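You operate a simulated robot arm through the tools that you are given. There is no shell and no other tool.

The job below is to be done with a simulated robot arm. You get a single attempt, and the scene is never put back.

Task
Press out the shell ring's two low spots, lowest gauge first, one stroke each.
Fine: no dent.

The check looks at the end state, three seconds after you hand in, the way a careful person would. Anything else that was tipped, shoved, dropped, spilled or broken makes it a failure.

Robot
A 6-joint arm with a two-finger parallel gripper, fixed in place. Base frame: the origin is on the floor under the middle of its stand, x ahead of it, y to its left, z up; the work surface is at about z = 0.83. Lengths are in m, angles in degrees, forces in N, time in s.
With the tool pointing down near the work surface it reaches from about 0.28 to 0.64 m from the base axis. Its first joint turns from -115.0 to 115.0 degrees. Payload 3.43 kg.
The TCP is the grasp point between the finger pads, 0.034 m short of the fingertips. In the tool frame z runs along the fingers and y along their closing line. Largest opening 0.128 m; finger width 0.024, thickness 0.012; the body of the gripper, 0.048 by 0.13 m, starts 0.096 m behind the TCP.
Orientation is that of the tool frame in the base frame, as a unit quaternion [w, x, y, z]. With the fingers straight down and closing along the base's y, the tool's x points along the base's -x, its y along +y and its z along -z.

Tools
- The arm moves only by the tool apply_moves. Its arguments are lists of equal length, an entry for each row: "rotation": the turn, a rotation vector about the base's x, y, z in units of 120 degrees (1.0 is 120 degrees), a list of three; "delta_pos": the shift along the base's x, y, z in units of 500 mm (1.0 is 500 mm), a list of three; "jaw": the opening, from 0 (shut) to 1 (fully open). In form: {"rotation": [[rx, ry, rz], ...], "delta_pos": [[tx, ty, tz], ...], "jaw": [jaw, ...]}. A call has 1 to 20 rows; each row is the pose to reach, as a shift and turn from the pose commanded when the call began. A call with a number of a shift or a turn outside -1 to 1 is refused whole. Each row takes 0.2 s and may step no farther than 0.05 m and 8.6 degrees from the row before; otherwise, or with a gripper value out of range, the whole call is refused. Where a pose cannot be reached the arm comes as near as it can. A force on the tool above 40 N (or 10 N above the force at the start of the call, whichever is more), or a blocked arm, ends the call early, and 0.2 s more pass. Each finger travels about 0.153 m/s and halts on what it meets, pressing with about 34 N; the grip force reading is that of the motor and also rises with nothing between the fingers. The clock runs only during rows and for 0.2 s after the last one: add rows that repeat a pose to give the fingers time. It gives the time, the measured TCP pose, the force on the tool (base axes), the opening and the grip force at its end, in the units of the frame above (readings bear some noise), with the torque about the TCP (base axes, N m) and any sound that the robot's microphone picked up.
- Cameras (640 x 400 px; columns grow to the right, rows downward): "scene" is fixed at [0.2183, 0.6487, 1.4393]; the picture's right is [-0.81, 0.59, 0.00], its down [0.28, 0.39, -0.88] and it looks along [-0.52, -0.71, -0.48] (base axes); focal length 214 px, centre (320, 200). "wrist" rides on the gripper at [0.076, -0.011, -0.16] in the tool frame; the picture's right is [0.15, 0.99, 0.00], its down [-0.88, 0.13, -0.46] and it looks along [-0.45, 0.07, 0.89] (tool axes); focal length 234 px, centre (320, 200).
- capture(camera): a new picture of that camera. No time passes.
- raise_lower(by): slides the trunk up (or, below 0, down) by that many m; the arm rides with it, the base frame stays. It gives what a move gives, with no picture.
- pixel_to_xyz(camera, pixels): for up to 12 pixels [column, row] of the newest picture of that camera ("zoom" is the newest enlarged one), the place [x, y, z] in the base frame of the surface seen there, good to about 0.003 m. No time passes.
- close_up(camera, box): a new picture of the part [left, top, right, bottom] of that camera's present view, enlarged. No time passes.
- job_done(): hands the job in; it is judged then, once.

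Unless the task says otherwise, let go and move clear before handing in.

The tools are called after ">>>" as name(argument=value, ...) on one line, values as JSON. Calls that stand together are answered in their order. apply_moves: Moves the arm, as the interface text tells. Its arguments: {"type":"object","properties":{"rotation":{"type":"array"},"delta_pos":{"type":"array"},"jaw":{"type":"array"}},"required":["rotation","delta_pos","jaw"]} The other tools are called the same way: raise_lower (by) moves the trunk up or down; capture (camera) takes a picture; pixel_to_xyz (camera, pixels) gives the place of the surface under pixels of a picture; close_up (camera, box) takes an enlarged picture of a part of a camera's view; job_done () hands the job in.

At the start:

```text
time: 0.0
position: [0.3881, 0.2126, 1.2347]
ee_rot: [0.0, 0.0, 1.0, 0.0]
ft_force: [0.5, 0.0, 0.5]
ft_torque: [0.0, 0.01, 0.0]
finger_gap: 0.1277
gripper_force: 0.2
trunk travel left (down, up): [-0.925, 0.065]
```

scene: 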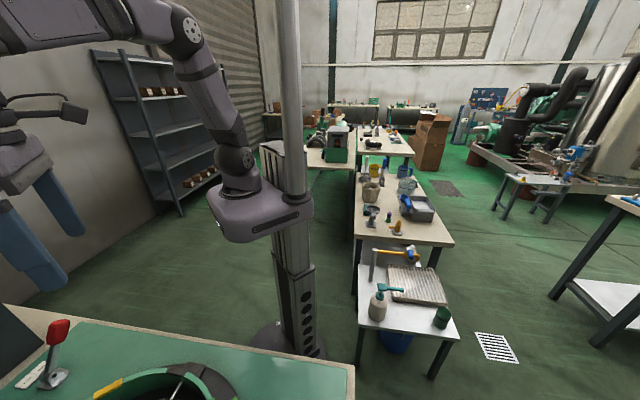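
wrist: 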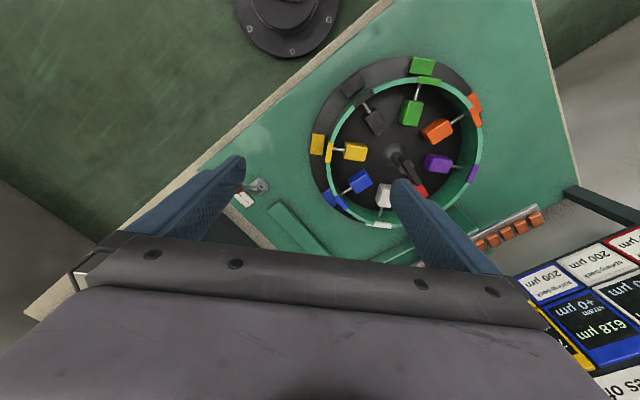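

The wrist view shows a ring fixture around (400,150) with colored pads inside and outside, a lever near (255,190), and a gauge board at the right (590,300). I'll enlarge these before moving.

>>> close_up(camera="wrist", box=[480, 180, 640, 400])

>>> close_up(camera="wrist", box=[290, 40, 500, 240])

>>> close_up(camera="scene", box=[0, 280, 360, 400])

```text
1.82 times, centred on (560, 290) of wrist
```

zoom: 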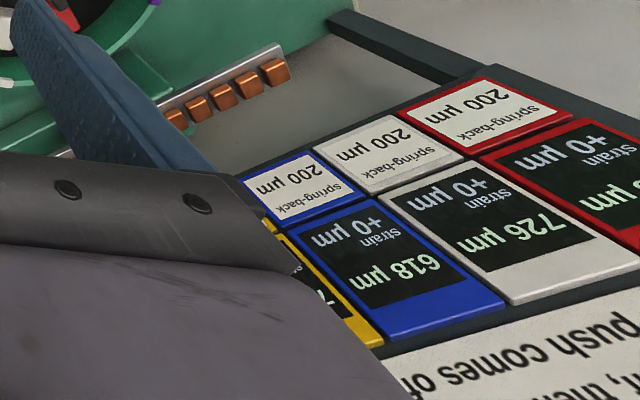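

```text
2.00 times, centred on (395, 140) of wrist
```

zoom: 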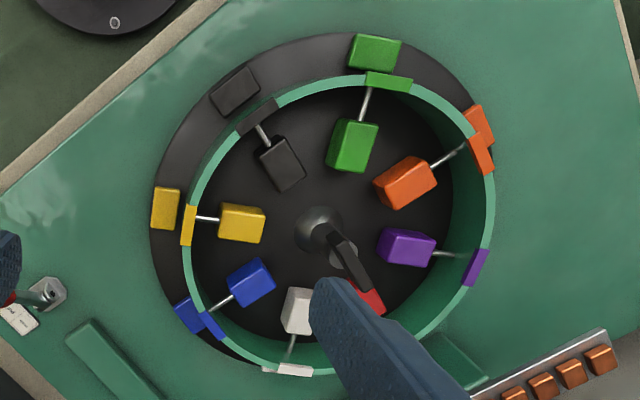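

```text
1.78 times, centred on (180, 340) of scene
```

zoom: 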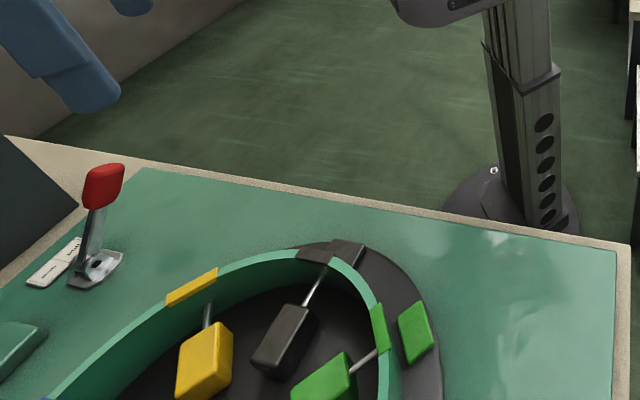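

The board at (590,300) carries readouts plus a note of instructions cut off at the lower right. I'll locate the key features in 3D first so I can pick a viewing pose.

>>> pixel_to_xyz(camera="wrist", pixels=[[400, 150], [355, 152], [422, 66], [360, 182], [545, 285], [620, 350], [630, 385], [255, 187], [510, 230], [295, 230], [330, 200], [437, 130]])

>>> capture(camera="wrist")

```text
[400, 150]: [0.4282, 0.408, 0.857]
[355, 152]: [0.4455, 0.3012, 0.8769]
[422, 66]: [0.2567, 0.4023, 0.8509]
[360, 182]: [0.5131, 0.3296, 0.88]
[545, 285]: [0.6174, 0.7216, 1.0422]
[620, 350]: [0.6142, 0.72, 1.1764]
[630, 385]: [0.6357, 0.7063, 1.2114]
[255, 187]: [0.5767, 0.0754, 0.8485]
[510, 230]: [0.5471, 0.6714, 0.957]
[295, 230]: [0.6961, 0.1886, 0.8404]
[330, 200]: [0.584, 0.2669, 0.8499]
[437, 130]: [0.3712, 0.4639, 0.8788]
```

```text
taken
```

wrist: 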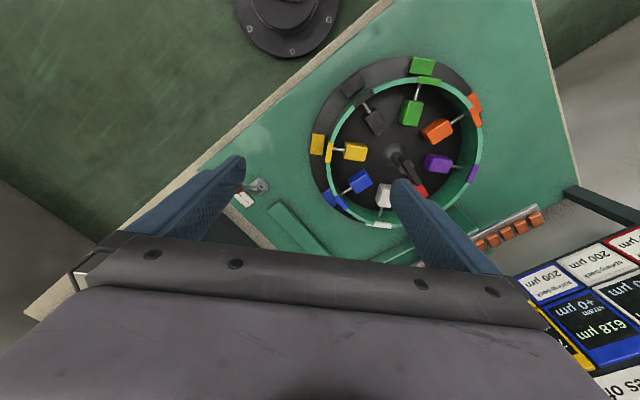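

The board stands at about (0.62, 0.72, 1.04–1.25) and faces the robot, outside the current view. I'll close the fingers to clear the picture and yaw the tool about 57° towards it, staying at this height.

>>> apply_moves(rotation=[[0, 0, 0.068], [0, 0, 0.136], [0, 0, 0.204], [0, 0, 0.272], [0, 0, 0.34], [0, 0, 0.408], [0, 0, 0.475]], delta_pos=[[0, 0, 0], [0, 0, 0], [0, 0, 0], [0, 0, 0], [0, 0, 0], [0, 0, 0], [0, 0, 0]], jaw=[0.8, 0.6, 0.4, 0.2, 0, 0, 0])

>>> capture(camera="wrist")

```text
time: 1.6
position: [0.3876, 0.2134, 1.2348]
ee_rot: [0.0, -0.479, 0.878, 0.0]
ft_force: [0.3, -0.3, -0.2]
ft_torque: [0.0, 0.01, -0.02]
finger_gap: 0.0
gripper_force: 32.6
trunk travel left (down, up): [-0.925, 0.065]
```

```text
taken
```

wrist: 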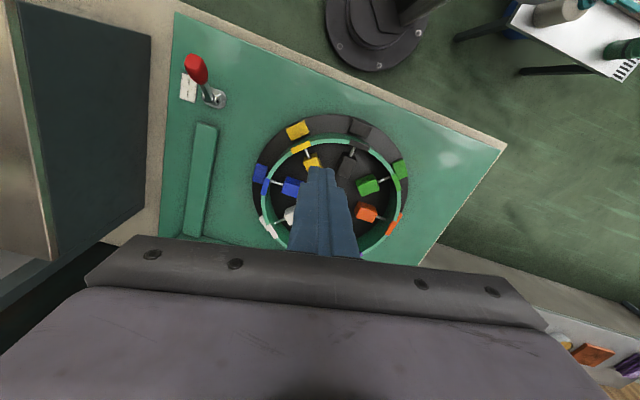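

The ring is now centred and the board is further ahead, hidden behind the gripper body below row 240. I'll tilt the tool up in steps towards the board.

>>> apply_moves(rotation=[[0.052, -0.034, 0], [0.104, -0.068, 0], [0.156, -0.102, 0], [0.208, -0.136, 0], [0.26, -0.17, 0], [0.312, -0.204, 0], [0.364, -0.238, 0], [0.416, -0.272, 0]], delta_pos=[[0, 0, 0], [0, 0, 0], [0, 0, 0], [0, 0, 0], [0, 0, 0], [0, 0, 0], [0, 0, 0], [0, 0, 0]], jaw=[0, 0, 0, 0, 0, 0, 0, 0])

>>> capture(camera="wrist")

>>> capture(camera="scene")

```text
time: 3.4
position: [0.3884, 0.2127, 1.2344]
ee_rot: [0.438, -0.413, 0.763, 0.235]
ft_force: [0.6, -1.0, 0.3]
ft_torque: [-0.06, -0.01, 0.02]
finger_gap: 0.0001
gripper_force: 33.3
trunk travel left (down, up): [-0.925, 0.065]
```

```text
taken
```

wrist: 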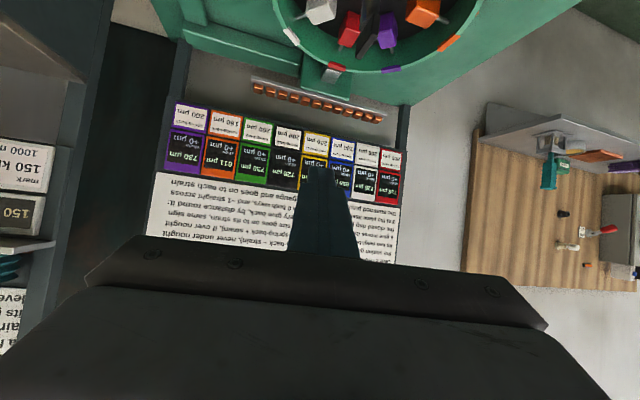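

```text
taken
```

scene: 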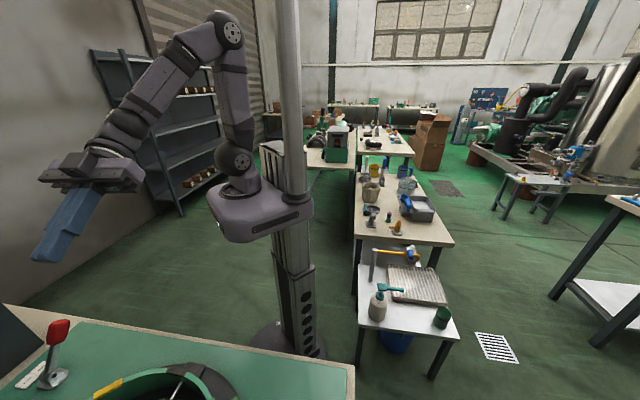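

The board is now in view, but the finger at (320,210) and the body below row 240 hide part of the note. I'll tilt about 25° more so the whole board moves into the upper half.

>>> apply_moves(rotation=[[0.056, -0.0365, 0], [0.112, -0.073, 0], [0.168, -0.1095, 0], [0.21, -0.136, 0]], delta_pos=[[0, 0, 0], [0, 0, 0], [0, 0, 0], [0, 0, 0]], jaw=[0, 0, 0, 0])

>>> capture(camera="wrist")

```text
time: 4.4
position: [0.4376, 0.213, 1.2337]
ee_rot: [0.621, -0.337, 0.623, 0.336]
ft_force: [0.2, 0.4, -0.2]
ft_torque: [-0.02, 0.01, 0.06]
finger_gap: 0.0002
gripper_force: 32.8
out of reach, approached as far as the arm can: row 1, 2, 3, 4
trunk travel left (down, up): [-0.925, 0.065]
```

```text
taken
```

wrist: 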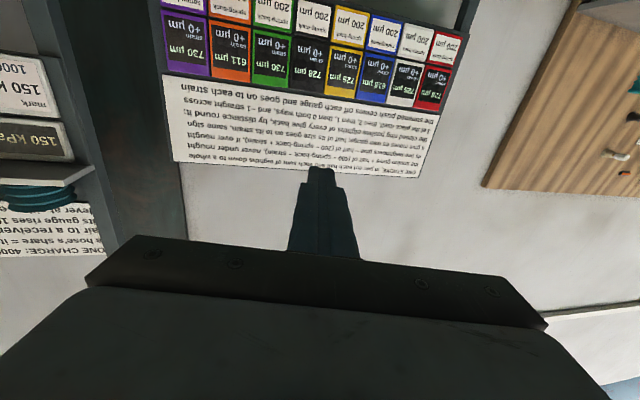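

The whole board and a second card on the left at (45,230) are visible now. I'll enlarge each to read them.

>>> close_up(camera="wrist", box=[155, 65, 315, 185])

>>> close_up(camera="wrist", box=[290, 75, 450, 185])

>>> close_up(camera="wrist", box=[150, 0, 310, 100])

>>> close_up(camera="wrist", box=[310, 0, 470, 110])

>>> close_up(camera="wrist", box=[0, 40, 120, 265])

```text
3.33 times, centred on (235, 125) of wrist
```

zoom: 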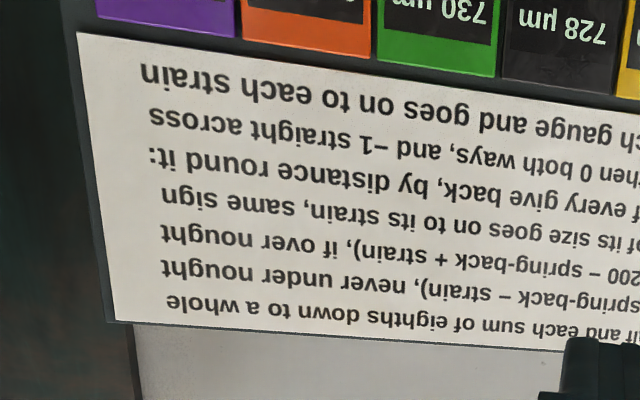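

```text
3.64 times, centred on (370, 130) of wrist
```

zoom: 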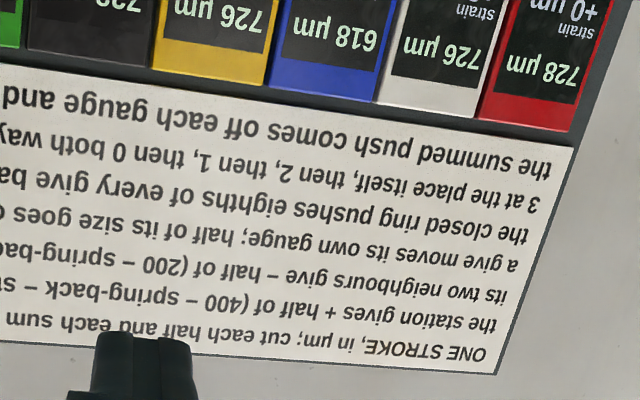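

```text
4.00 times, centred on (230, 50) of wrist
```

zoom: 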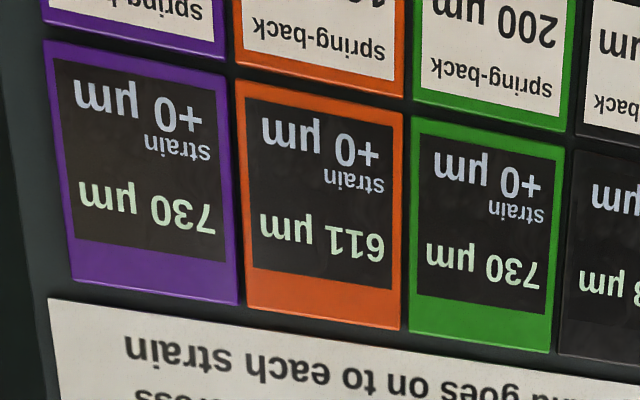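

```text
3.64 times, centred on (390, 55) of wrist
```

zoom: 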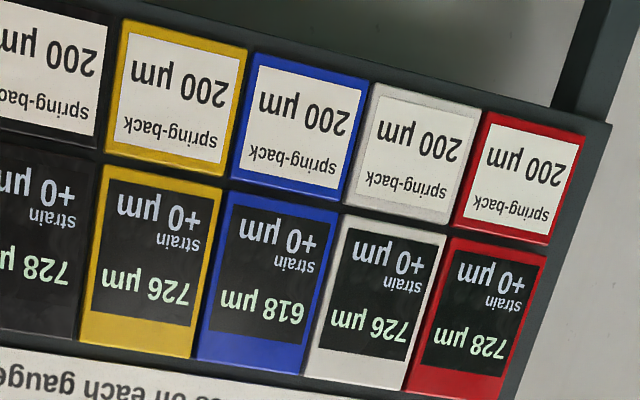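

```text
1.78 times, centred on (60, 152) of wrist
```

zoom: 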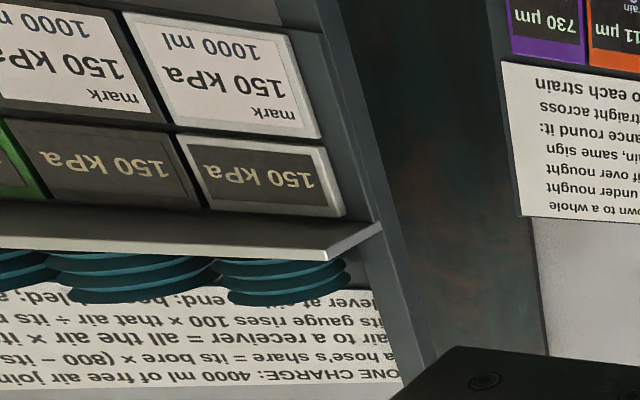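

The board's rule card is readable: orange reads 611 and blue 618 while the rest read 726–730. I'll enlarge the spring-back cards, because orange's may differ, and the other card on the left.

>>> close_up(camera="wrist", box=[150, 0, 250, 60])

>>> close_up(camera="wrist", box=[240, 0, 340, 60])

>>> close_up(camera="wrist", box=[480, 0, 640, 200])

>>> pixel_to_xyz(camera="wrist", pixels=[[170, 90], [430, 120], [418, 178], [170, 160], [50, 230], [50, 80], [140, 60], [100, 180], [20, 190], [600, 100]])

```text
6.40 times, centred on (200, 30) of wrist
```

zoom: 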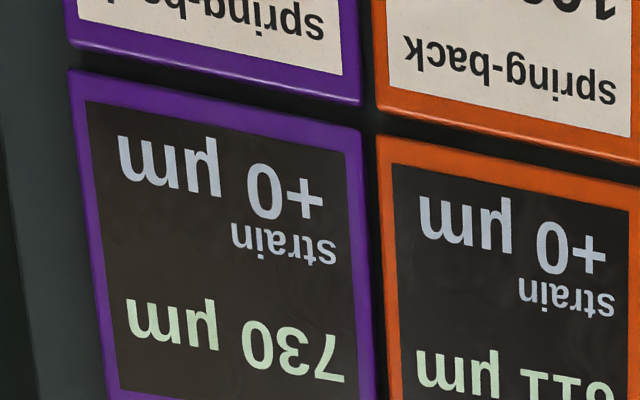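

```text
6.40 times, centred on (290, 30) of wrist
```

zoom: 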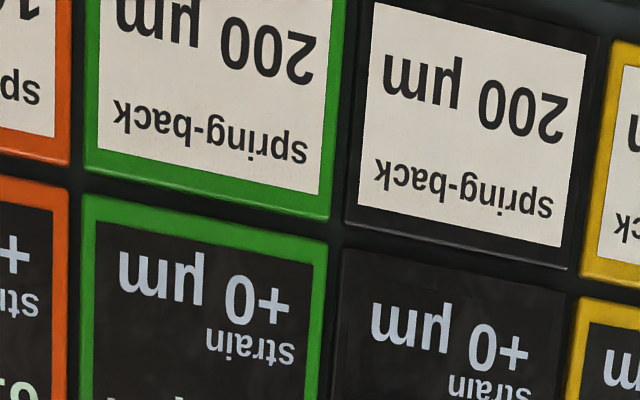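

```text
2.00 times, centred on (560, 100) of wrist
```

zoom: 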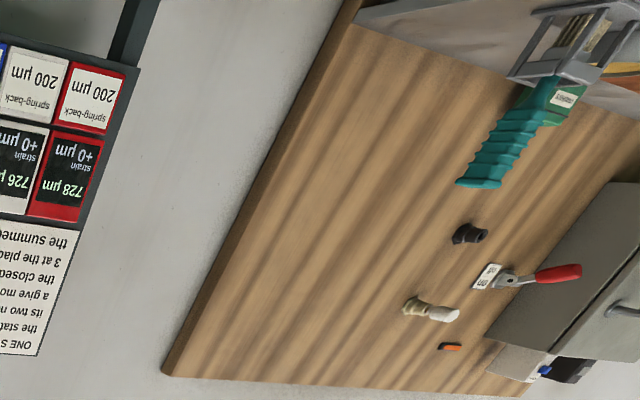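

```text
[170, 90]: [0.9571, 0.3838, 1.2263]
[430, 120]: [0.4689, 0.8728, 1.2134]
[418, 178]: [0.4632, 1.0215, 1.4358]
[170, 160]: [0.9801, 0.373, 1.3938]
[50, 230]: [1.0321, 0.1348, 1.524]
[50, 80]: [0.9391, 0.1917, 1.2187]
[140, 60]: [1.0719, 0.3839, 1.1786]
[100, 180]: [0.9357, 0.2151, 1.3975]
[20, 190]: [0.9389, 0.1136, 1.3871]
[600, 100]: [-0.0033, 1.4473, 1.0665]
```

Orange's spring-back is cut off at the picture's top edge ("1?0"). I'll tilt back 25° to read it and the copper-block rail.

>>> apply_moves(rotation=[[-0.056, 0.0365, 0], [-0.112, 0.073, 0], [-0.168, 0.1095, 0], [-0.21, 0.136, 0]], delta_pos=[[0, 0, 0], [0, 0, 0], [0, 0, 0], [0, 0, 0]], jaw=[0, 0, 0, 0])

>>> close_up(camera="wrist", box=[160, 95, 290, 190])

>>> close_up(camera="wrist", box=[240, 0, 460, 140])

>>> close_up(camera="wrist", box=[240, 60, 400, 130])

>>> close_up(camera="wrist", box=[0, 0, 200, 360])

```text
time: 5.4
position: [0.4354, 0.2122, 1.2334]
ee_rot: [0.437, -0.414, 0.763, 0.234]
ft_force: [0.8, 0.1, -0.3]
ft_torque: [0.01, 0.0, -0.02]
finger_gap: 0.0
gripper_force: 33.1
trunk travel left (down, up): [-0.925, 0.065]
```

```text
4.21 times, centred on (225, 142) of wrist
```

zoom: 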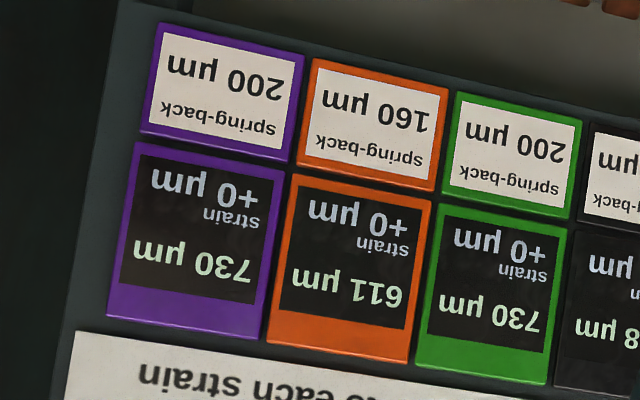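

```text
2.86 times, centred on (350, 70) of wrist
```

zoom: 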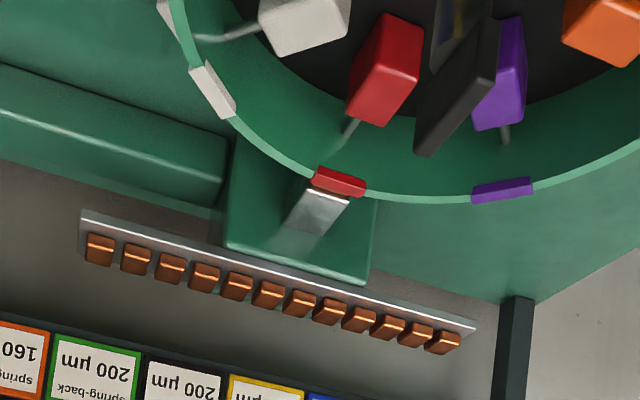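

```text
4.00 times, centred on (320, 95) of wrist
```

zoom: 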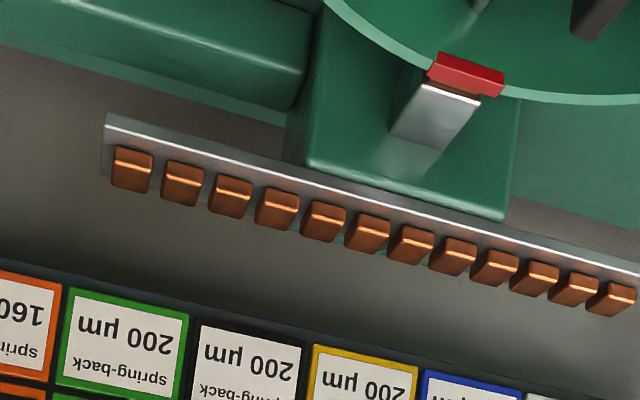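

```text
1.11 times, centred on (100, 180) of wrist
```

zoom: 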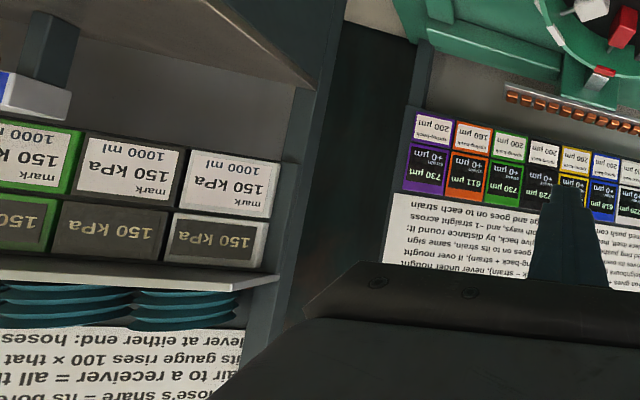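

Orange's spring-back is 160 and all the others are 200; a silver ram block sits outside the ring at red (310,85), and there is a rail of 12 copper blocks. I'll tilt back down to study the ring, the centre arm, and the lever with its card.

>>> apply_moves(rotation=[[-0.056, 0.0363, 0], [-0.112, 0.0726, 0], [-0.168, 0.1089, 0], [-0.224, 0.1452, 0], [-0.2796, 0.1815, 0]], delta_pos=[[0, 0, -0.02], [-0.02, 0, -0.06], [-0.04, 0, -0.1], [-0.06, 0, -0.14], [-0.08, 0, -0.16]], jaw=[0, 0, 0, 0, 0])

>>> capture(camera="wrist")

```text
time: 6.6
position: [0.3952, 0.2119, 1.1533]
ee_rot: [0.15, -0.472, 0.865, 0.08]
ft_force: [0.2, -1.2, 0.9]
ft_torque: [-0.01, 0.03, 0.02]
finger_gap: 0.0
gripper_force: 33.3
trunk travel left (down, up): [-0.925, 0.065]
```

```text
taken
```

wrist: 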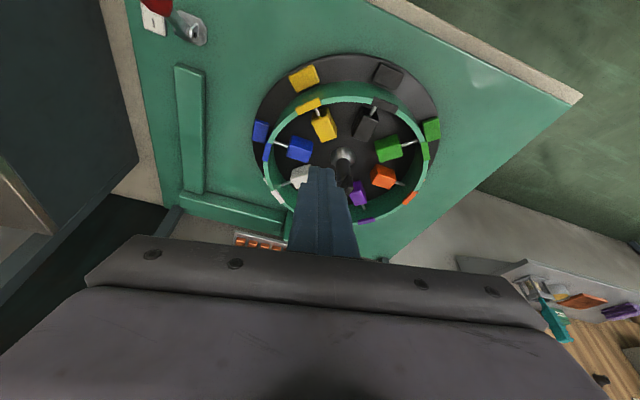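

The ring spans (250–440, 50–230) but the fingers cover its far side. I'll pull back slightly and tilt 16° so the whole ring clears the fingers.

>>> apply_moves(rotation=[[0.056, -0.0363, 0], [0.112, -0.0726, 0]], delta_pos=[[-0.04, -0.06, 0], [-0.08, -0.12, 0]], jaw=[0, 0, 0])

>>> capture(camera="wrist")

```text
refused: the lists must be of equal length
```

```text
taken
```

wrist: 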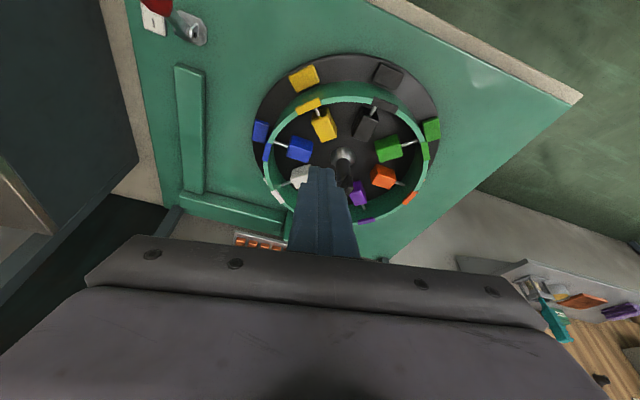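

The call was refused because I listed three jaw values for two rows, and nothing moved. I'll send it again with matching lengths.

>>> apply_moves(rotation=[[0.056, -0.0363, 0], [0.112, -0.0726, 0]], delta_pos=[[-0.04, -0.06, 0], [-0.08, -0.12, 0]], jaw=[0, 0])

>>> capture(camera="wrist")

```text
time: 7.2
position: [0.3555, 0.1499, 1.1543]
ee_rot: [0.27, -0.453, 0.837, 0.144]
ft_force: [-0.4, -0.4, 0.2]
ft_torque: [-0.03, -0.04, -0.02]
finger_gap: 0.0001
gripper_force: 32.7
trunk travel left (down, up): [-0.925, 0.065]
```

```text
taken
```

wrist: 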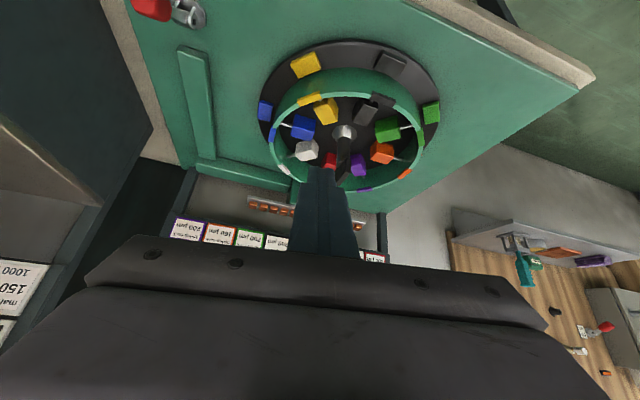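

>>> close_up(camera="wrist", box=[240, 20, 460, 220])

>>> close_up(camera="wrist", box=[300, 100, 400, 200])

>>> pixel_to_xyz(camera="wrist", pixels=[[305, 65], [390, 67], [431, 112], [265, 110], [327, 112], [303, 128], [306, 150], [366, 112], [387, 130], [382, 152], [357, 165], [330, 160]])

```text
2.00 times, centred on (350, 120) of wrist
```

zoom: 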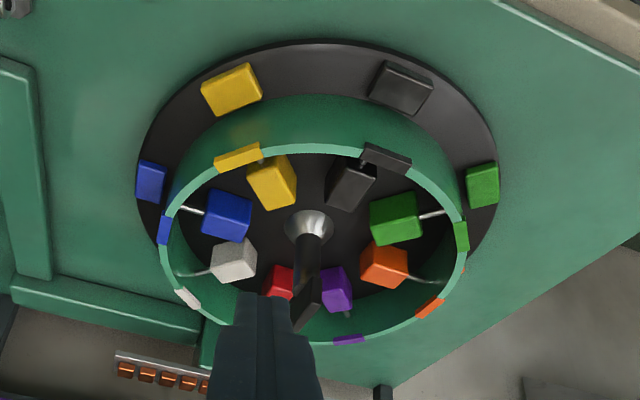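

```text
4.00 times, centred on (350, 150) of wrist
```

zoom: 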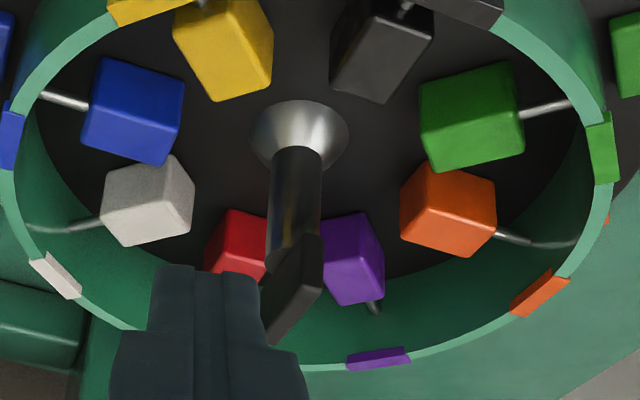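

```text
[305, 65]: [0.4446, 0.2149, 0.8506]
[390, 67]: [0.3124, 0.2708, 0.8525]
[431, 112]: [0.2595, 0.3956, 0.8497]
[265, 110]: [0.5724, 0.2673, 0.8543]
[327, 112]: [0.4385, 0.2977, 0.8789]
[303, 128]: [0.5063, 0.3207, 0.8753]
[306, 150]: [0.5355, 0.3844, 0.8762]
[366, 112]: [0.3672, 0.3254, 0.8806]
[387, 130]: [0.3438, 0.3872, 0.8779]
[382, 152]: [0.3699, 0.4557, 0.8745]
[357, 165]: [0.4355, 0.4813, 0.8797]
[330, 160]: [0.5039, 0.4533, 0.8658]
```

The ring centre is near (0.438, 0.388), with stations every 45° and what looks like a ram outside at red (+45°). Now I need the lever's card and a low view of the ram.

>>> close_up(camera="scene", box=[0, 310, 90, 400])

>>> close_up(camera="wrist", box=[110, 0, 230, 60])

>>> close_up(camera="wrist", box=[160, 140, 320, 250])

>>> close_up(camera="wrist", box=[440, 190, 640, 370])

```text
4.44 times, centred on (45, 355) of scene
```

zoom: 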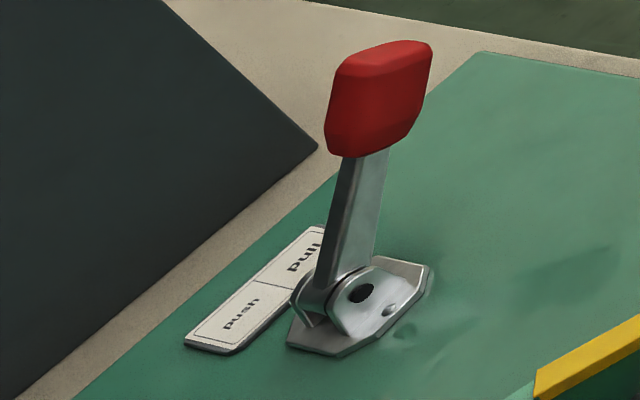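

```text
5.33 times, centred on (170, 30) of wrist
```

zoom: 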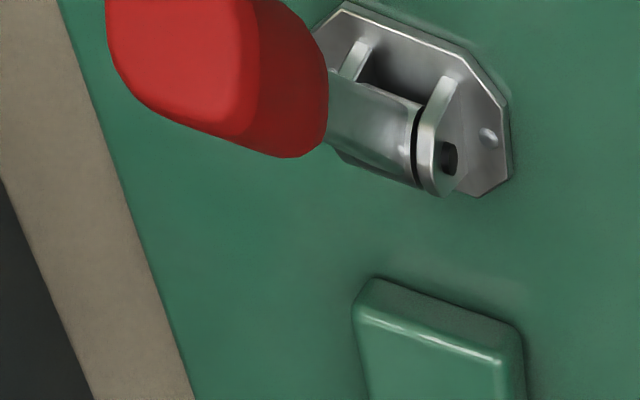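

```text
3.64 times, centred on (240, 195) of wrist
```

zoom: 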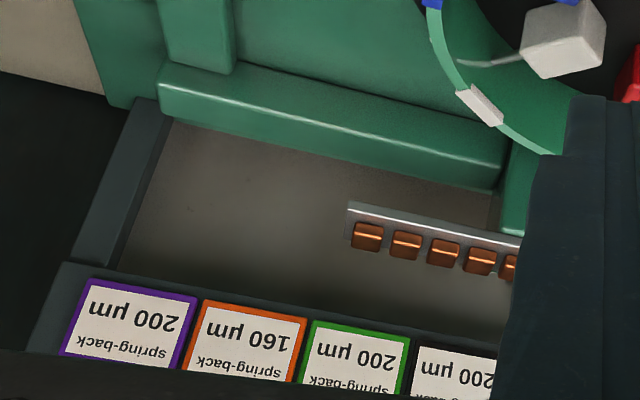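

```text
2.22 times, centred on (540, 280) of wrist
```

zoom: 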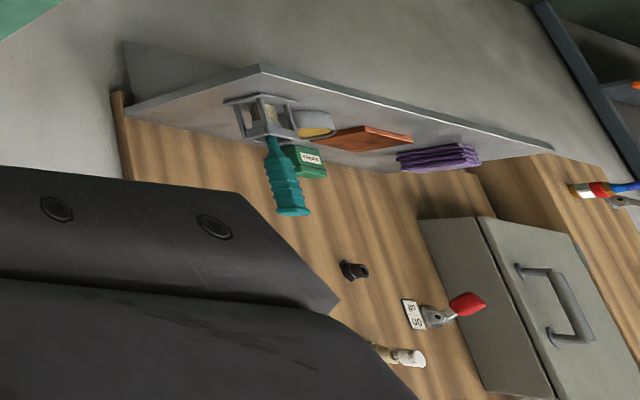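

The lever at (0.577, 0.075) has a label reading "push" at one end and "pull" at the other. I'll bring the camera almost directly above the ring with the tool pointing down, to see the whole mechanism.

>>> apply_moves(rotation=[[-0.0359, 0.0233, 0], [-0.0719, 0.0467, 0], [-0.1078, 0.07, 0], [-0.1438, 0.0934, 0], [-0.1797, 0.1167, 0], [-0.2157, 0.1401, 0], [-0.2516, 0.1634, 0]], delta_pos=[[0.03, 0.083, 0], [0.06, 0.166, 0], [0.09, 0.249, 0], [0.12, 0.332, 0], [0.15, 0.415, 0], [0.18, 0.498, 0], [0.21, 0.58, 0]], jaw=[0, 0, 0, 0, 0, 0, 0])

>>> capture(camera="wrist")

>>> capture(camera="scene")

```text
time: 8.8
position: [0.4484, 0.4281, 1.1348]
ee_rot: [-0.02, -0.478, 0.878, -0.01]
ft_force: [3.1, 3.8, 10.9]
ft_torque: [-0.35, 0.29, 0.01]
finger_gap: 0.0
gripper_force: 32.9
out of reach, approached as far as the arm can: row 7
trunk travel left (down, up): [-0.925, 0.065]
```

```text
taken
```

wrist: 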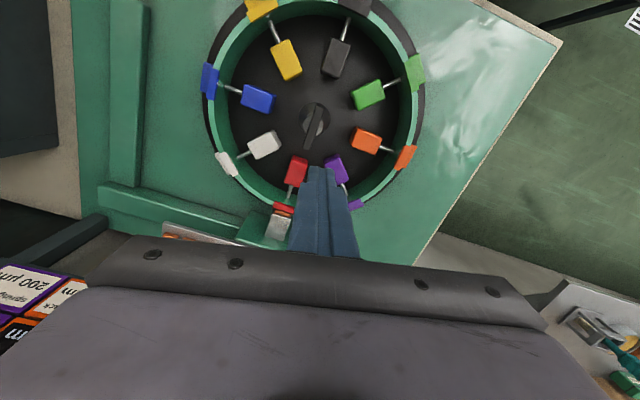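

```text
taken
```

scene: 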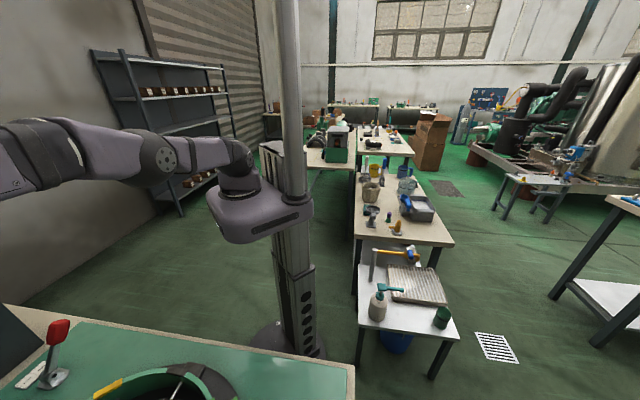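

From above, the centre (313,122) shows a knob with a pointer bar and the ram at red (280,222). I'll enlarge the parts and locate them in 3D.

>>> close_up(camera="wrist", box=[200, 0, 430, 130])

>>> close_up(camera="wrist", box=[200, 110, 430, 250])

>>> close_up(camera="wrist", box=[270, 80, 370, 160])

>>> pixel_to_xyz(camera="wrist", pixels=[[313, 110], [316, 100], [307, 145], [322, 128], [282, 210], [278, 225], [260, 228], [227, 162], [209, 78], [416, 72], [405, 157], [355, 206]])

```text
2.78 times, centred on (315, 65) of wrist
```

zoom: 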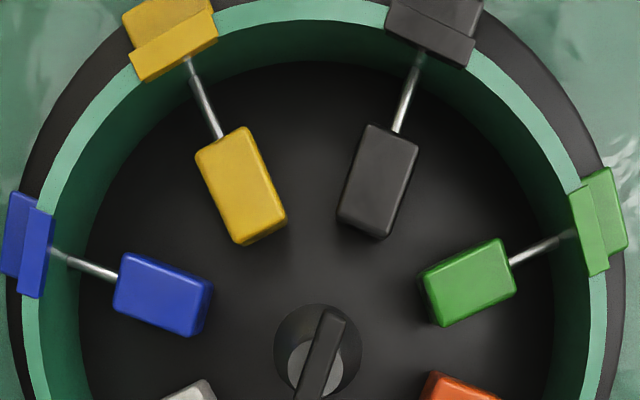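

```text
2.78 times, centred on (315, 180) of wrist
```

zoom: 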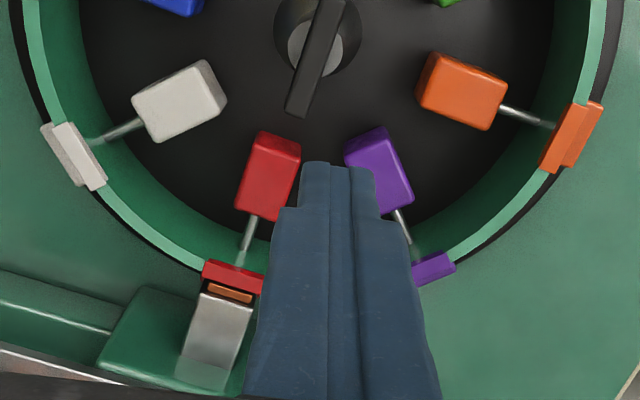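

```text
5.00 times, centred on (320, 120) of wrist
```

zoom: 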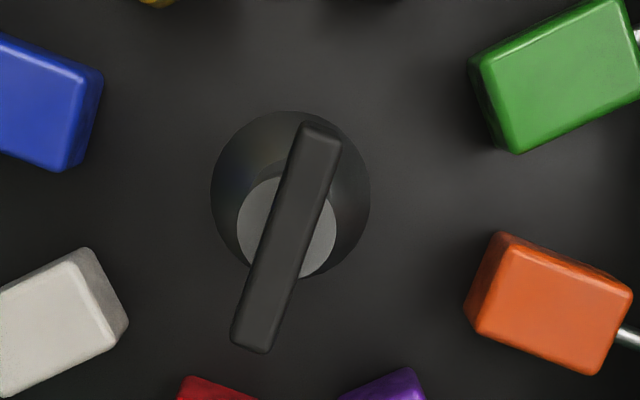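

```text
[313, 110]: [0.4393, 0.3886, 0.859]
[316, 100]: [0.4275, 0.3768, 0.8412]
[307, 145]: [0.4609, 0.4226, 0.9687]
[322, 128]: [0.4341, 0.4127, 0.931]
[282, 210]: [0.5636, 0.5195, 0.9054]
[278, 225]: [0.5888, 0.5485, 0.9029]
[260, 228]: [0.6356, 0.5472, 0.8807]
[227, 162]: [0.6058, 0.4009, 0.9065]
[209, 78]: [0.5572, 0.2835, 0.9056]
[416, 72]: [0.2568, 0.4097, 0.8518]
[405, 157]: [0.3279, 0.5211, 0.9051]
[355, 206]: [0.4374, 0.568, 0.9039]
```

The centre post carries a grip bar at z≈0.97 pointing roughly at red, and the ram has a copper face there. Working the card for orange then blue brings all eight gauges to exactly 700, so this order fits the rule; next I'll measure the bar, ram and lever.

>>> pixel_to_xyz(camera="wrist", pixels=[[319, 107], [317, 114], [312, 130], [307, 148], [298, 172], [297, 160], [285, 208], [281, 214], [268, 238], [291, 158], [338, 168], [265, 150]])

>>> close_up(camera="wrist", box=[240, 180, 310, 245])

>>> pixel_to_xyz(camera="scene", pixels=[[58, 325], [56, 340], [52, 360], [48, 372], [55, 378], [35, 378], [62, 322], [45, 385]])

```text
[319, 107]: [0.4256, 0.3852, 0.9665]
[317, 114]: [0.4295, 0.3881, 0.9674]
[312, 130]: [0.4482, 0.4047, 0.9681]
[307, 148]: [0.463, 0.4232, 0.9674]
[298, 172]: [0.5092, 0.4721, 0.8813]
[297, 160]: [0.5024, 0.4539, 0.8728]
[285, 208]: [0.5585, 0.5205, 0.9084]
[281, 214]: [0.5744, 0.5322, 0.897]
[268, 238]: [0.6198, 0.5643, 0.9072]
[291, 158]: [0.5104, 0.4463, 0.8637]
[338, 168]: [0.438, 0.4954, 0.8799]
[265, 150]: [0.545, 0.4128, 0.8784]
```

```text
6.15 times, centred on (275, 212) of wrist
```

zoom: 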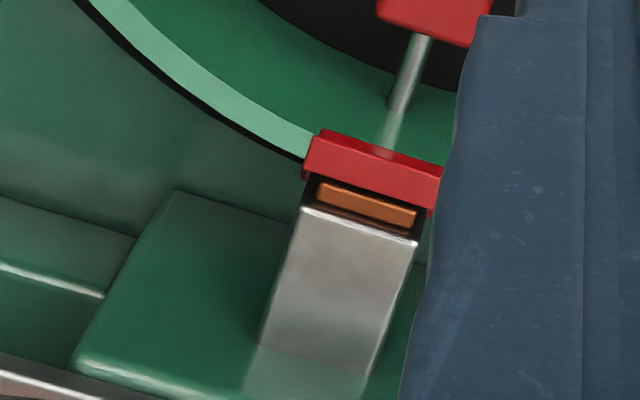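

```text
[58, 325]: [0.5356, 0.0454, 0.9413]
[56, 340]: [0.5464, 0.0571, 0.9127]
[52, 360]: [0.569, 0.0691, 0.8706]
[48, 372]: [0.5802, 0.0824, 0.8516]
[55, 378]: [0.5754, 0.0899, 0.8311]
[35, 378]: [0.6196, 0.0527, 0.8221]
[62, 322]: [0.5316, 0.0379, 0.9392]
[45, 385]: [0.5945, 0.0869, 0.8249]
```

The bar is centred near (0.442, 0.403) and points at 45°, in line with the red tab and ram. The lever seems to lean about 33° towards the "pull" end; I'll move over for a close look at it.

>>> apply_moves(rotation=[[0.0233, -0.0151, 0], [0.0466, -0.0303, 0], [0.0699, -0.0454, 0], [0.0932, -0.0605, 0], [0.1165, -0.0757, 0], [0.1398, -0.0908, 0]], delta_pos=[[-0.014, -0.091, -0.008], [-0.028, -0.182, -0.016], [-0.043, -0.273, -0.025], [-0.057, -0.364, -0.033], [-0.071, -0.455, -0.041], [-0.086, -0.546, -0.05]], jaw=[0, 0, 0, 0, 0, 0])

>>> capture(camera="wrist")

```text
time: 10.2
position: [0.4089, 0.157, 1.1252]
ee_rot: [0.152, -0.47, 0.866, 0.081]
ft_force: [-1.2, -0.4, 0.1]
ft_torque: [0.03, -0.01, 0.03]
finger_gap: 0.0
gripper_force: 32.8
trunk travel left (down, up): [-0.925, 0.065]
```

```text
taken
```

wrist: 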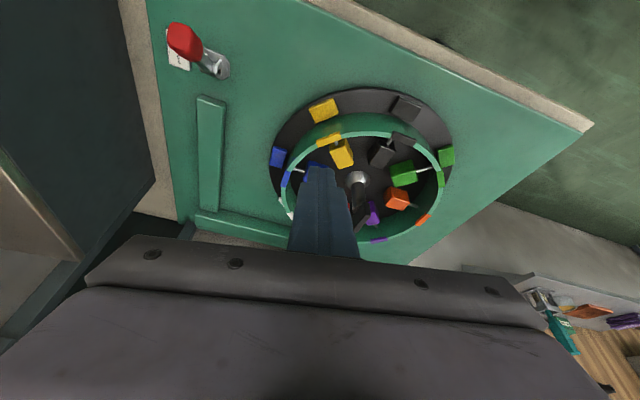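

>>> close_up(camera="wrist", box=[140, 0, 260, 100])

>>> pixel_to_xyz(camera="wrist", pixels=[[184, 35], [175, 30], [195, 42], [184, 50], [205, 58], [220, 68], [178, 62], [172, 35], [188, 66], [226, 60], [212, 72], [168, 60]])

```text
4.00 times, centred on (200, 50) of wrist
```

zoom: 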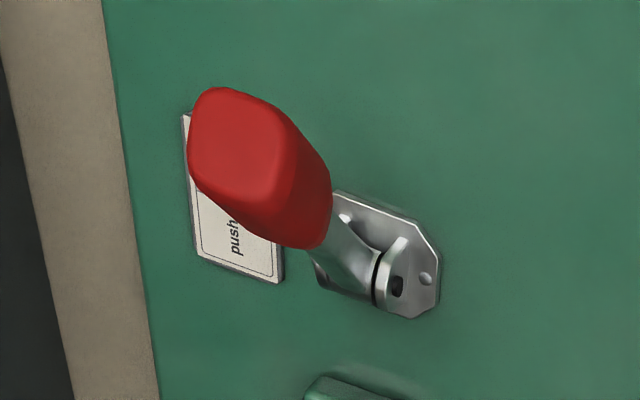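

```text
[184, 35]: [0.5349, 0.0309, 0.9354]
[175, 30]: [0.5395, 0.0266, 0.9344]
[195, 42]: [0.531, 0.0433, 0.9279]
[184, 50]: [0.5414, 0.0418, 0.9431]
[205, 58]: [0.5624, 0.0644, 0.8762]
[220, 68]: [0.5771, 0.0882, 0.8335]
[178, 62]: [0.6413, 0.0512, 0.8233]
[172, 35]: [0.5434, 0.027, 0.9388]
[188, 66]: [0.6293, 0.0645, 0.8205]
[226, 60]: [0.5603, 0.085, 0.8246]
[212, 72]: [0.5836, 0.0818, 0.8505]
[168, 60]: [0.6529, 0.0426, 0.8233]
```

The lever leans at 34° towards 225°, away from the "push" end of its plate (0.635, 0.055), so it rests at "pull" and a stroke should be a push towards +45°. First I'll index the ring: moving above the bar at (0.442, 0.403) with the tool vertical.

>>> apply_moves(rotation=[[-0.0233, 0.0151, 0], [-0.0466, 0.0303, 0], [-0.0699, 0.0454, 0], [-0.0932, 0.0605, 0], [-0.1165, 0.0757, 0], [-0.1398, 0.0908, 0]], delta_pos=[[0.011, 0.082, -0.015], [0.022, 0.164, -0.03], [0.033, 0.246, -0.045], [0.044, 0.328, -0.06], [0.055, 0.41, -0.075], [0.066, 0.492, -0.09]], jaw=[0, 0, 0, 0, 0, 0])

>>> apply_moves(rotation=[[0, 0, -0.05], [0, 0, -0.1], [0, 0, -0.1], [0, 0, -0.1]], delta_pos=[[0, 0, 0], [0, 0, 0], [0, 0, 0], [0, 0, 0]], jaw=[0.25, 0.47, 0.47, 0.47])

>>> capture(camera="wrist")

```text
time: 11.6
position: [0.4427, 0.4078, 1.0754]
ee_rot: [-0.004, -0.477, 0.879, -0.004]
ft_force: [0.6, -0.4, 0.7]
ft_torque: [-0.05, 0.05, 0.0]
finger_gap: 0.0
gripper_force: 33.4
trunk travel left (down, up): [-0.925, 0.065]
```

```text
time: 12.6
position: [0.442, 0.4054, 1.0777]
ee_rot: [-0.002, -0.382, 0.924, -0.002]
ft_force: [0.1, -0.1, -0.3]
ft_torque: [0.0, 0.0, 0.02]
finger_gap: 0.0604
gripper_force: 0.1
trunk travel left (down, up): [-0.925, 0.065]
```

```text
taken
```

wrist: 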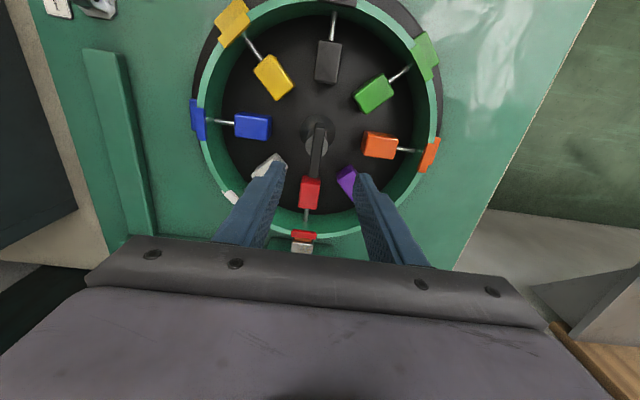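

The tool is vertical at heading 45° and the fingers straddle the bar at (318,150). I'll check the bar's exact place before going down.

>>> close_up(camera="wrist", box=[270, 100, 370, 200])

>>> pixel_to_xyz(camera="wrist", pixels=[[320, 130], [319, 140], [318, 150], [317, 160], [316, 170], [316, 175], [309, 143], [324, 150], [300, 236], [303, 247]])

```text
4.00 times, centred on (320, 150) of wrist
```

zoom: 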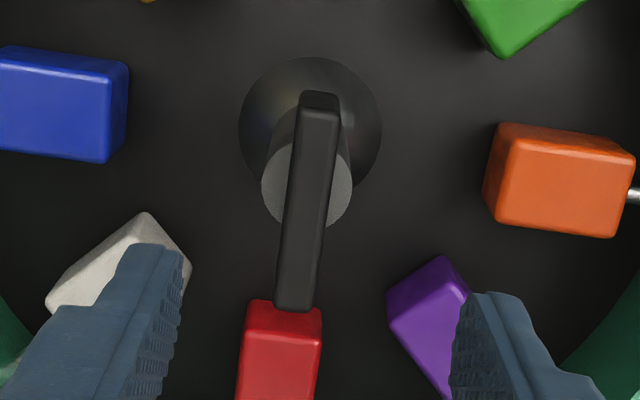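

```text
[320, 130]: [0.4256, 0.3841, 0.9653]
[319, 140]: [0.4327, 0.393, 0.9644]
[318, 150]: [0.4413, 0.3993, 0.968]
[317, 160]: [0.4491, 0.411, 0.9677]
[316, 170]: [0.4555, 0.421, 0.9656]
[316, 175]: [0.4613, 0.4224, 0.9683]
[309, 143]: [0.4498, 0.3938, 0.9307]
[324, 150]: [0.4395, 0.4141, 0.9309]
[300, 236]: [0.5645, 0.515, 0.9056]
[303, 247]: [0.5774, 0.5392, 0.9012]
```

The bar runs from about (0.420, 0.378) to (0.464, 0.425) with its top at z 0.967, and the post top is at 0.931. I'll descend so the fingertips end just above the post top, with the bar between the pads.

>>> apply_moves(rotation=[[0, 0, 0], [0, 0, 0], [0, 0, 0], [0, 0, 0], [0, 0, 0]], delta_pos=[[0, -0.004, -0.07], [0, -0.004, -0.14], [0, -0.004, -0.19], [0, -0.004, -0.213], [0, -0.004, -0.213]], jaw=[0.47, 0.47, 0.47, 0.47, 0.47])

>>> capture(camera="wrist")

```text
time: 13.8
position: [0.4422, 0.4033, 0.9717]
ee_rot: [-0.002, -0.384, 0.923, -0.002]
ft_force: [0.2, 0.1, -1.7]
ft_torque: [-0.03, -0.02, -0.04]
finger_gap: 0.0601
gripper_force: 0.0
trunk travel left (down, up): [-0.925, 0.065]
```

```text
taken
```

wrist: 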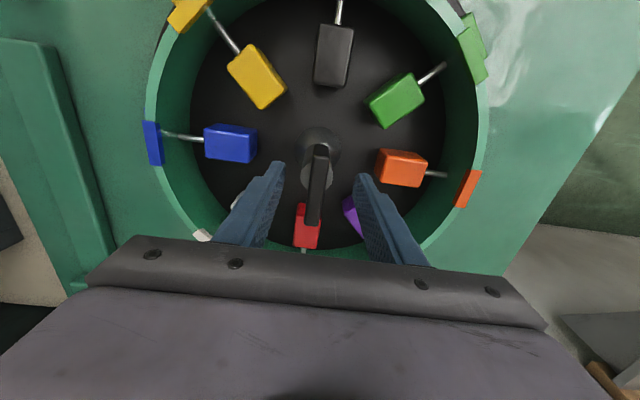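

The bar lies between the fingers with clearance on both sides and nothing is touching. I'll close the fingers on it.

>>> apply_moves(rotation=[[0, 0, 0], [0, 0, 0], [0, 0, 0]], delta_pos=[[0, 0, 0], [0, 0, 0], [0, 0, 0]], jaw=[0.2, 0, 0])

```text
time: 14.6
position: [0.444, 0.4024, 0.9716]
ee_rot: [-0.003, -0.383, 0.924, -0.001]
ft_force: [7.1, -8.2, -1.1]
ft_torque: [0.3, 0.08, -0.09]
finger_gap: 0.0128
gripper_force: 45.1
trunk travel left (down, up): [-0.925, 0.065]
```

The fingers hold the bar (gap 0.0128) with a small side force, so I'll ease the tool 2 mm that way and try a small clockwise turn of 16° to see what moves.

>>> apply_moves(rotation=[[0, 0, 0], [0, 0, -0.033], [0, 0, -0.067], [0, 0, -0.1], [0, 0, -0.133]], delta_pos=[[0.003, -0.003, 0], [0.003, -0.003, 0], [0.003, -0.003, 0], [0.003, -0.003, 0], [0.003, -0.003, 0]], jaw=[0, 0, 0, 0, 0])

>>> capture(camera="wrist")

>>> capture(camera="scene")

```text
time: 15.8
position: [0.4427, 0.4016, 0.9733]
ee_rot: [-0.002, -0.252, 0.968, -0.002]
ft_force: [0.8, -1.9, 0.8]
ft_torque: [0.13, 0.6, 0.1]
finger_gap: 0.0127
gripper_force: 44.9
trunk travel left (down, up): [-0.925, 0.065]
```

```text
taken
```

wrist: 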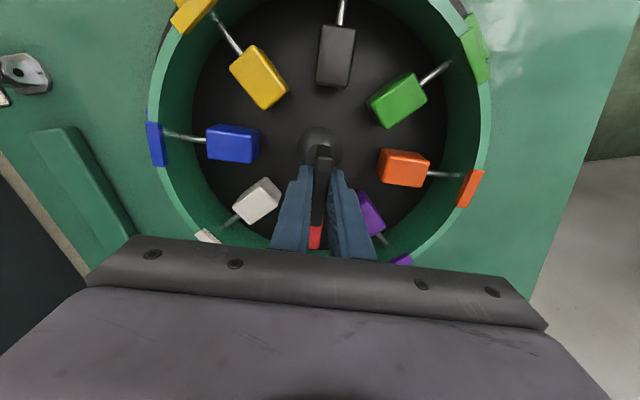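

```text
taken
```

scene: 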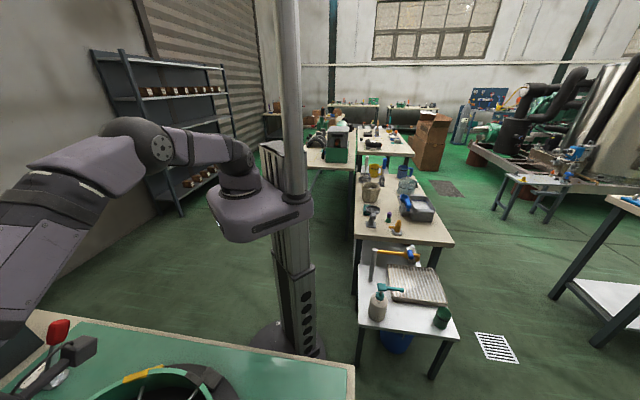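

The ring turned with the bar: the colours kept their places in the wrist picture while the bench rotated. I'll continue clockwise to a total of 90°, which brings orange from 135° to the ram at 45°.

>>> apply_moves(rotation=[[0, 0, -0.0685], [0, 0, -0.137], [0, 0, -0.2055], [0, 0, -0.274], [0, 0, -0.3425], [0, 0, -0.411], [0, 0, -0.4795], [0, 0, -0.548], [0, 0, -0.6167], [0, 0, -0.6167]], delta_pos=[[0, 0, 0], [0, 0, 0], [0, 0, 0], [0, 0, 0], [0, 0, 0], [0, 0, 0], [0, 0, 0], [0, 0, 0], [0, 0, 0], [0, 0, 0]], jaw=[0, 0, 0, 0, 0, 0, 0, 0, 0, 0])

>>> capture(camera="wrist")

```text
time: 18.0
position: [0.4431, 0.4058, 0.9722]
ee_rot: [-0.002, 0.383, 0.924, 0.001]
ft_force: [2.0, 19.2, 6.3]
ft_torque: [-0.35, -0.41, -0.04]
finger_gap: 0.0128
gripper_force: 45.3
trunk travel left (down, up): [-0.925, 0.065]
```

```text
taken
```

wrist: 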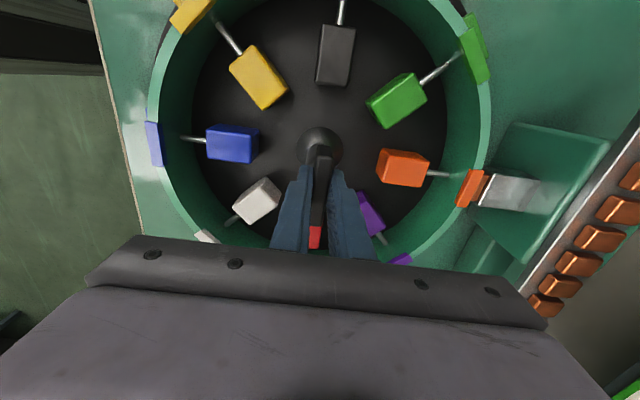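

Orange now faces the ram at (480,190) and the heading reads −45.0°. There is a 19 N side load in +y, so I'll enlarge the alignment and relieve that load before letting go.

>>> close_up(camera="wrist", box=[400, 130, 560, 250])

>>> apply_moves(rotation=[[0, 0, 0], [0, 0, 0]], delta_pos=[[0, 0.006, 0], [0, 0.006, 0]], jaw=[0, 0])

>>> pixel_to_xyz(camera="wrist", pixels=[[470, 180], [464, 197], [478, 174], [500, 190], [485, 205], [493, 176], [530, 190]])

```text
3.33 times, centred on (480, 190) of wrist
```

zoom: 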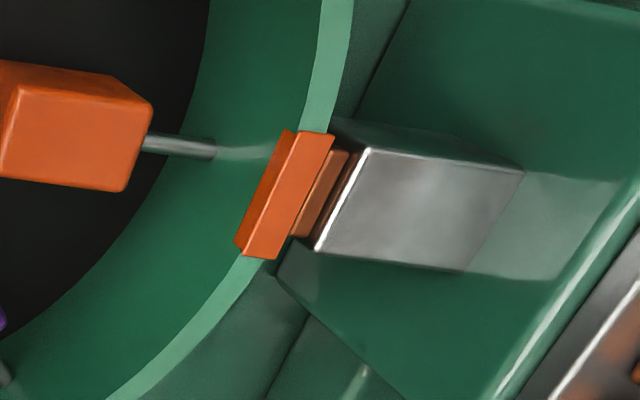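

```text
time: 18.6
position: [0.4441, 0.4044, 0.9729]
ee_rot: [-0.003, 0.382, 0.924, 0.001]
ft_force: [2.8, 9.4, 12.3]
ft_torque: [0.44, 0.05, -0.09]
finger_gap: 0.0128
gripper_force: 45.2
trunk travel left (down, up): [-0.925, 0.065]
```

```text
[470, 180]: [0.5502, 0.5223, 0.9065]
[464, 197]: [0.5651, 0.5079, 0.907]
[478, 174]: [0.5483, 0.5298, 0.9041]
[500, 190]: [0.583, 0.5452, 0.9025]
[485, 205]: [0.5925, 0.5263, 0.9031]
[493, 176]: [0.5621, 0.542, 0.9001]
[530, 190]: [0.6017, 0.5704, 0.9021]
```

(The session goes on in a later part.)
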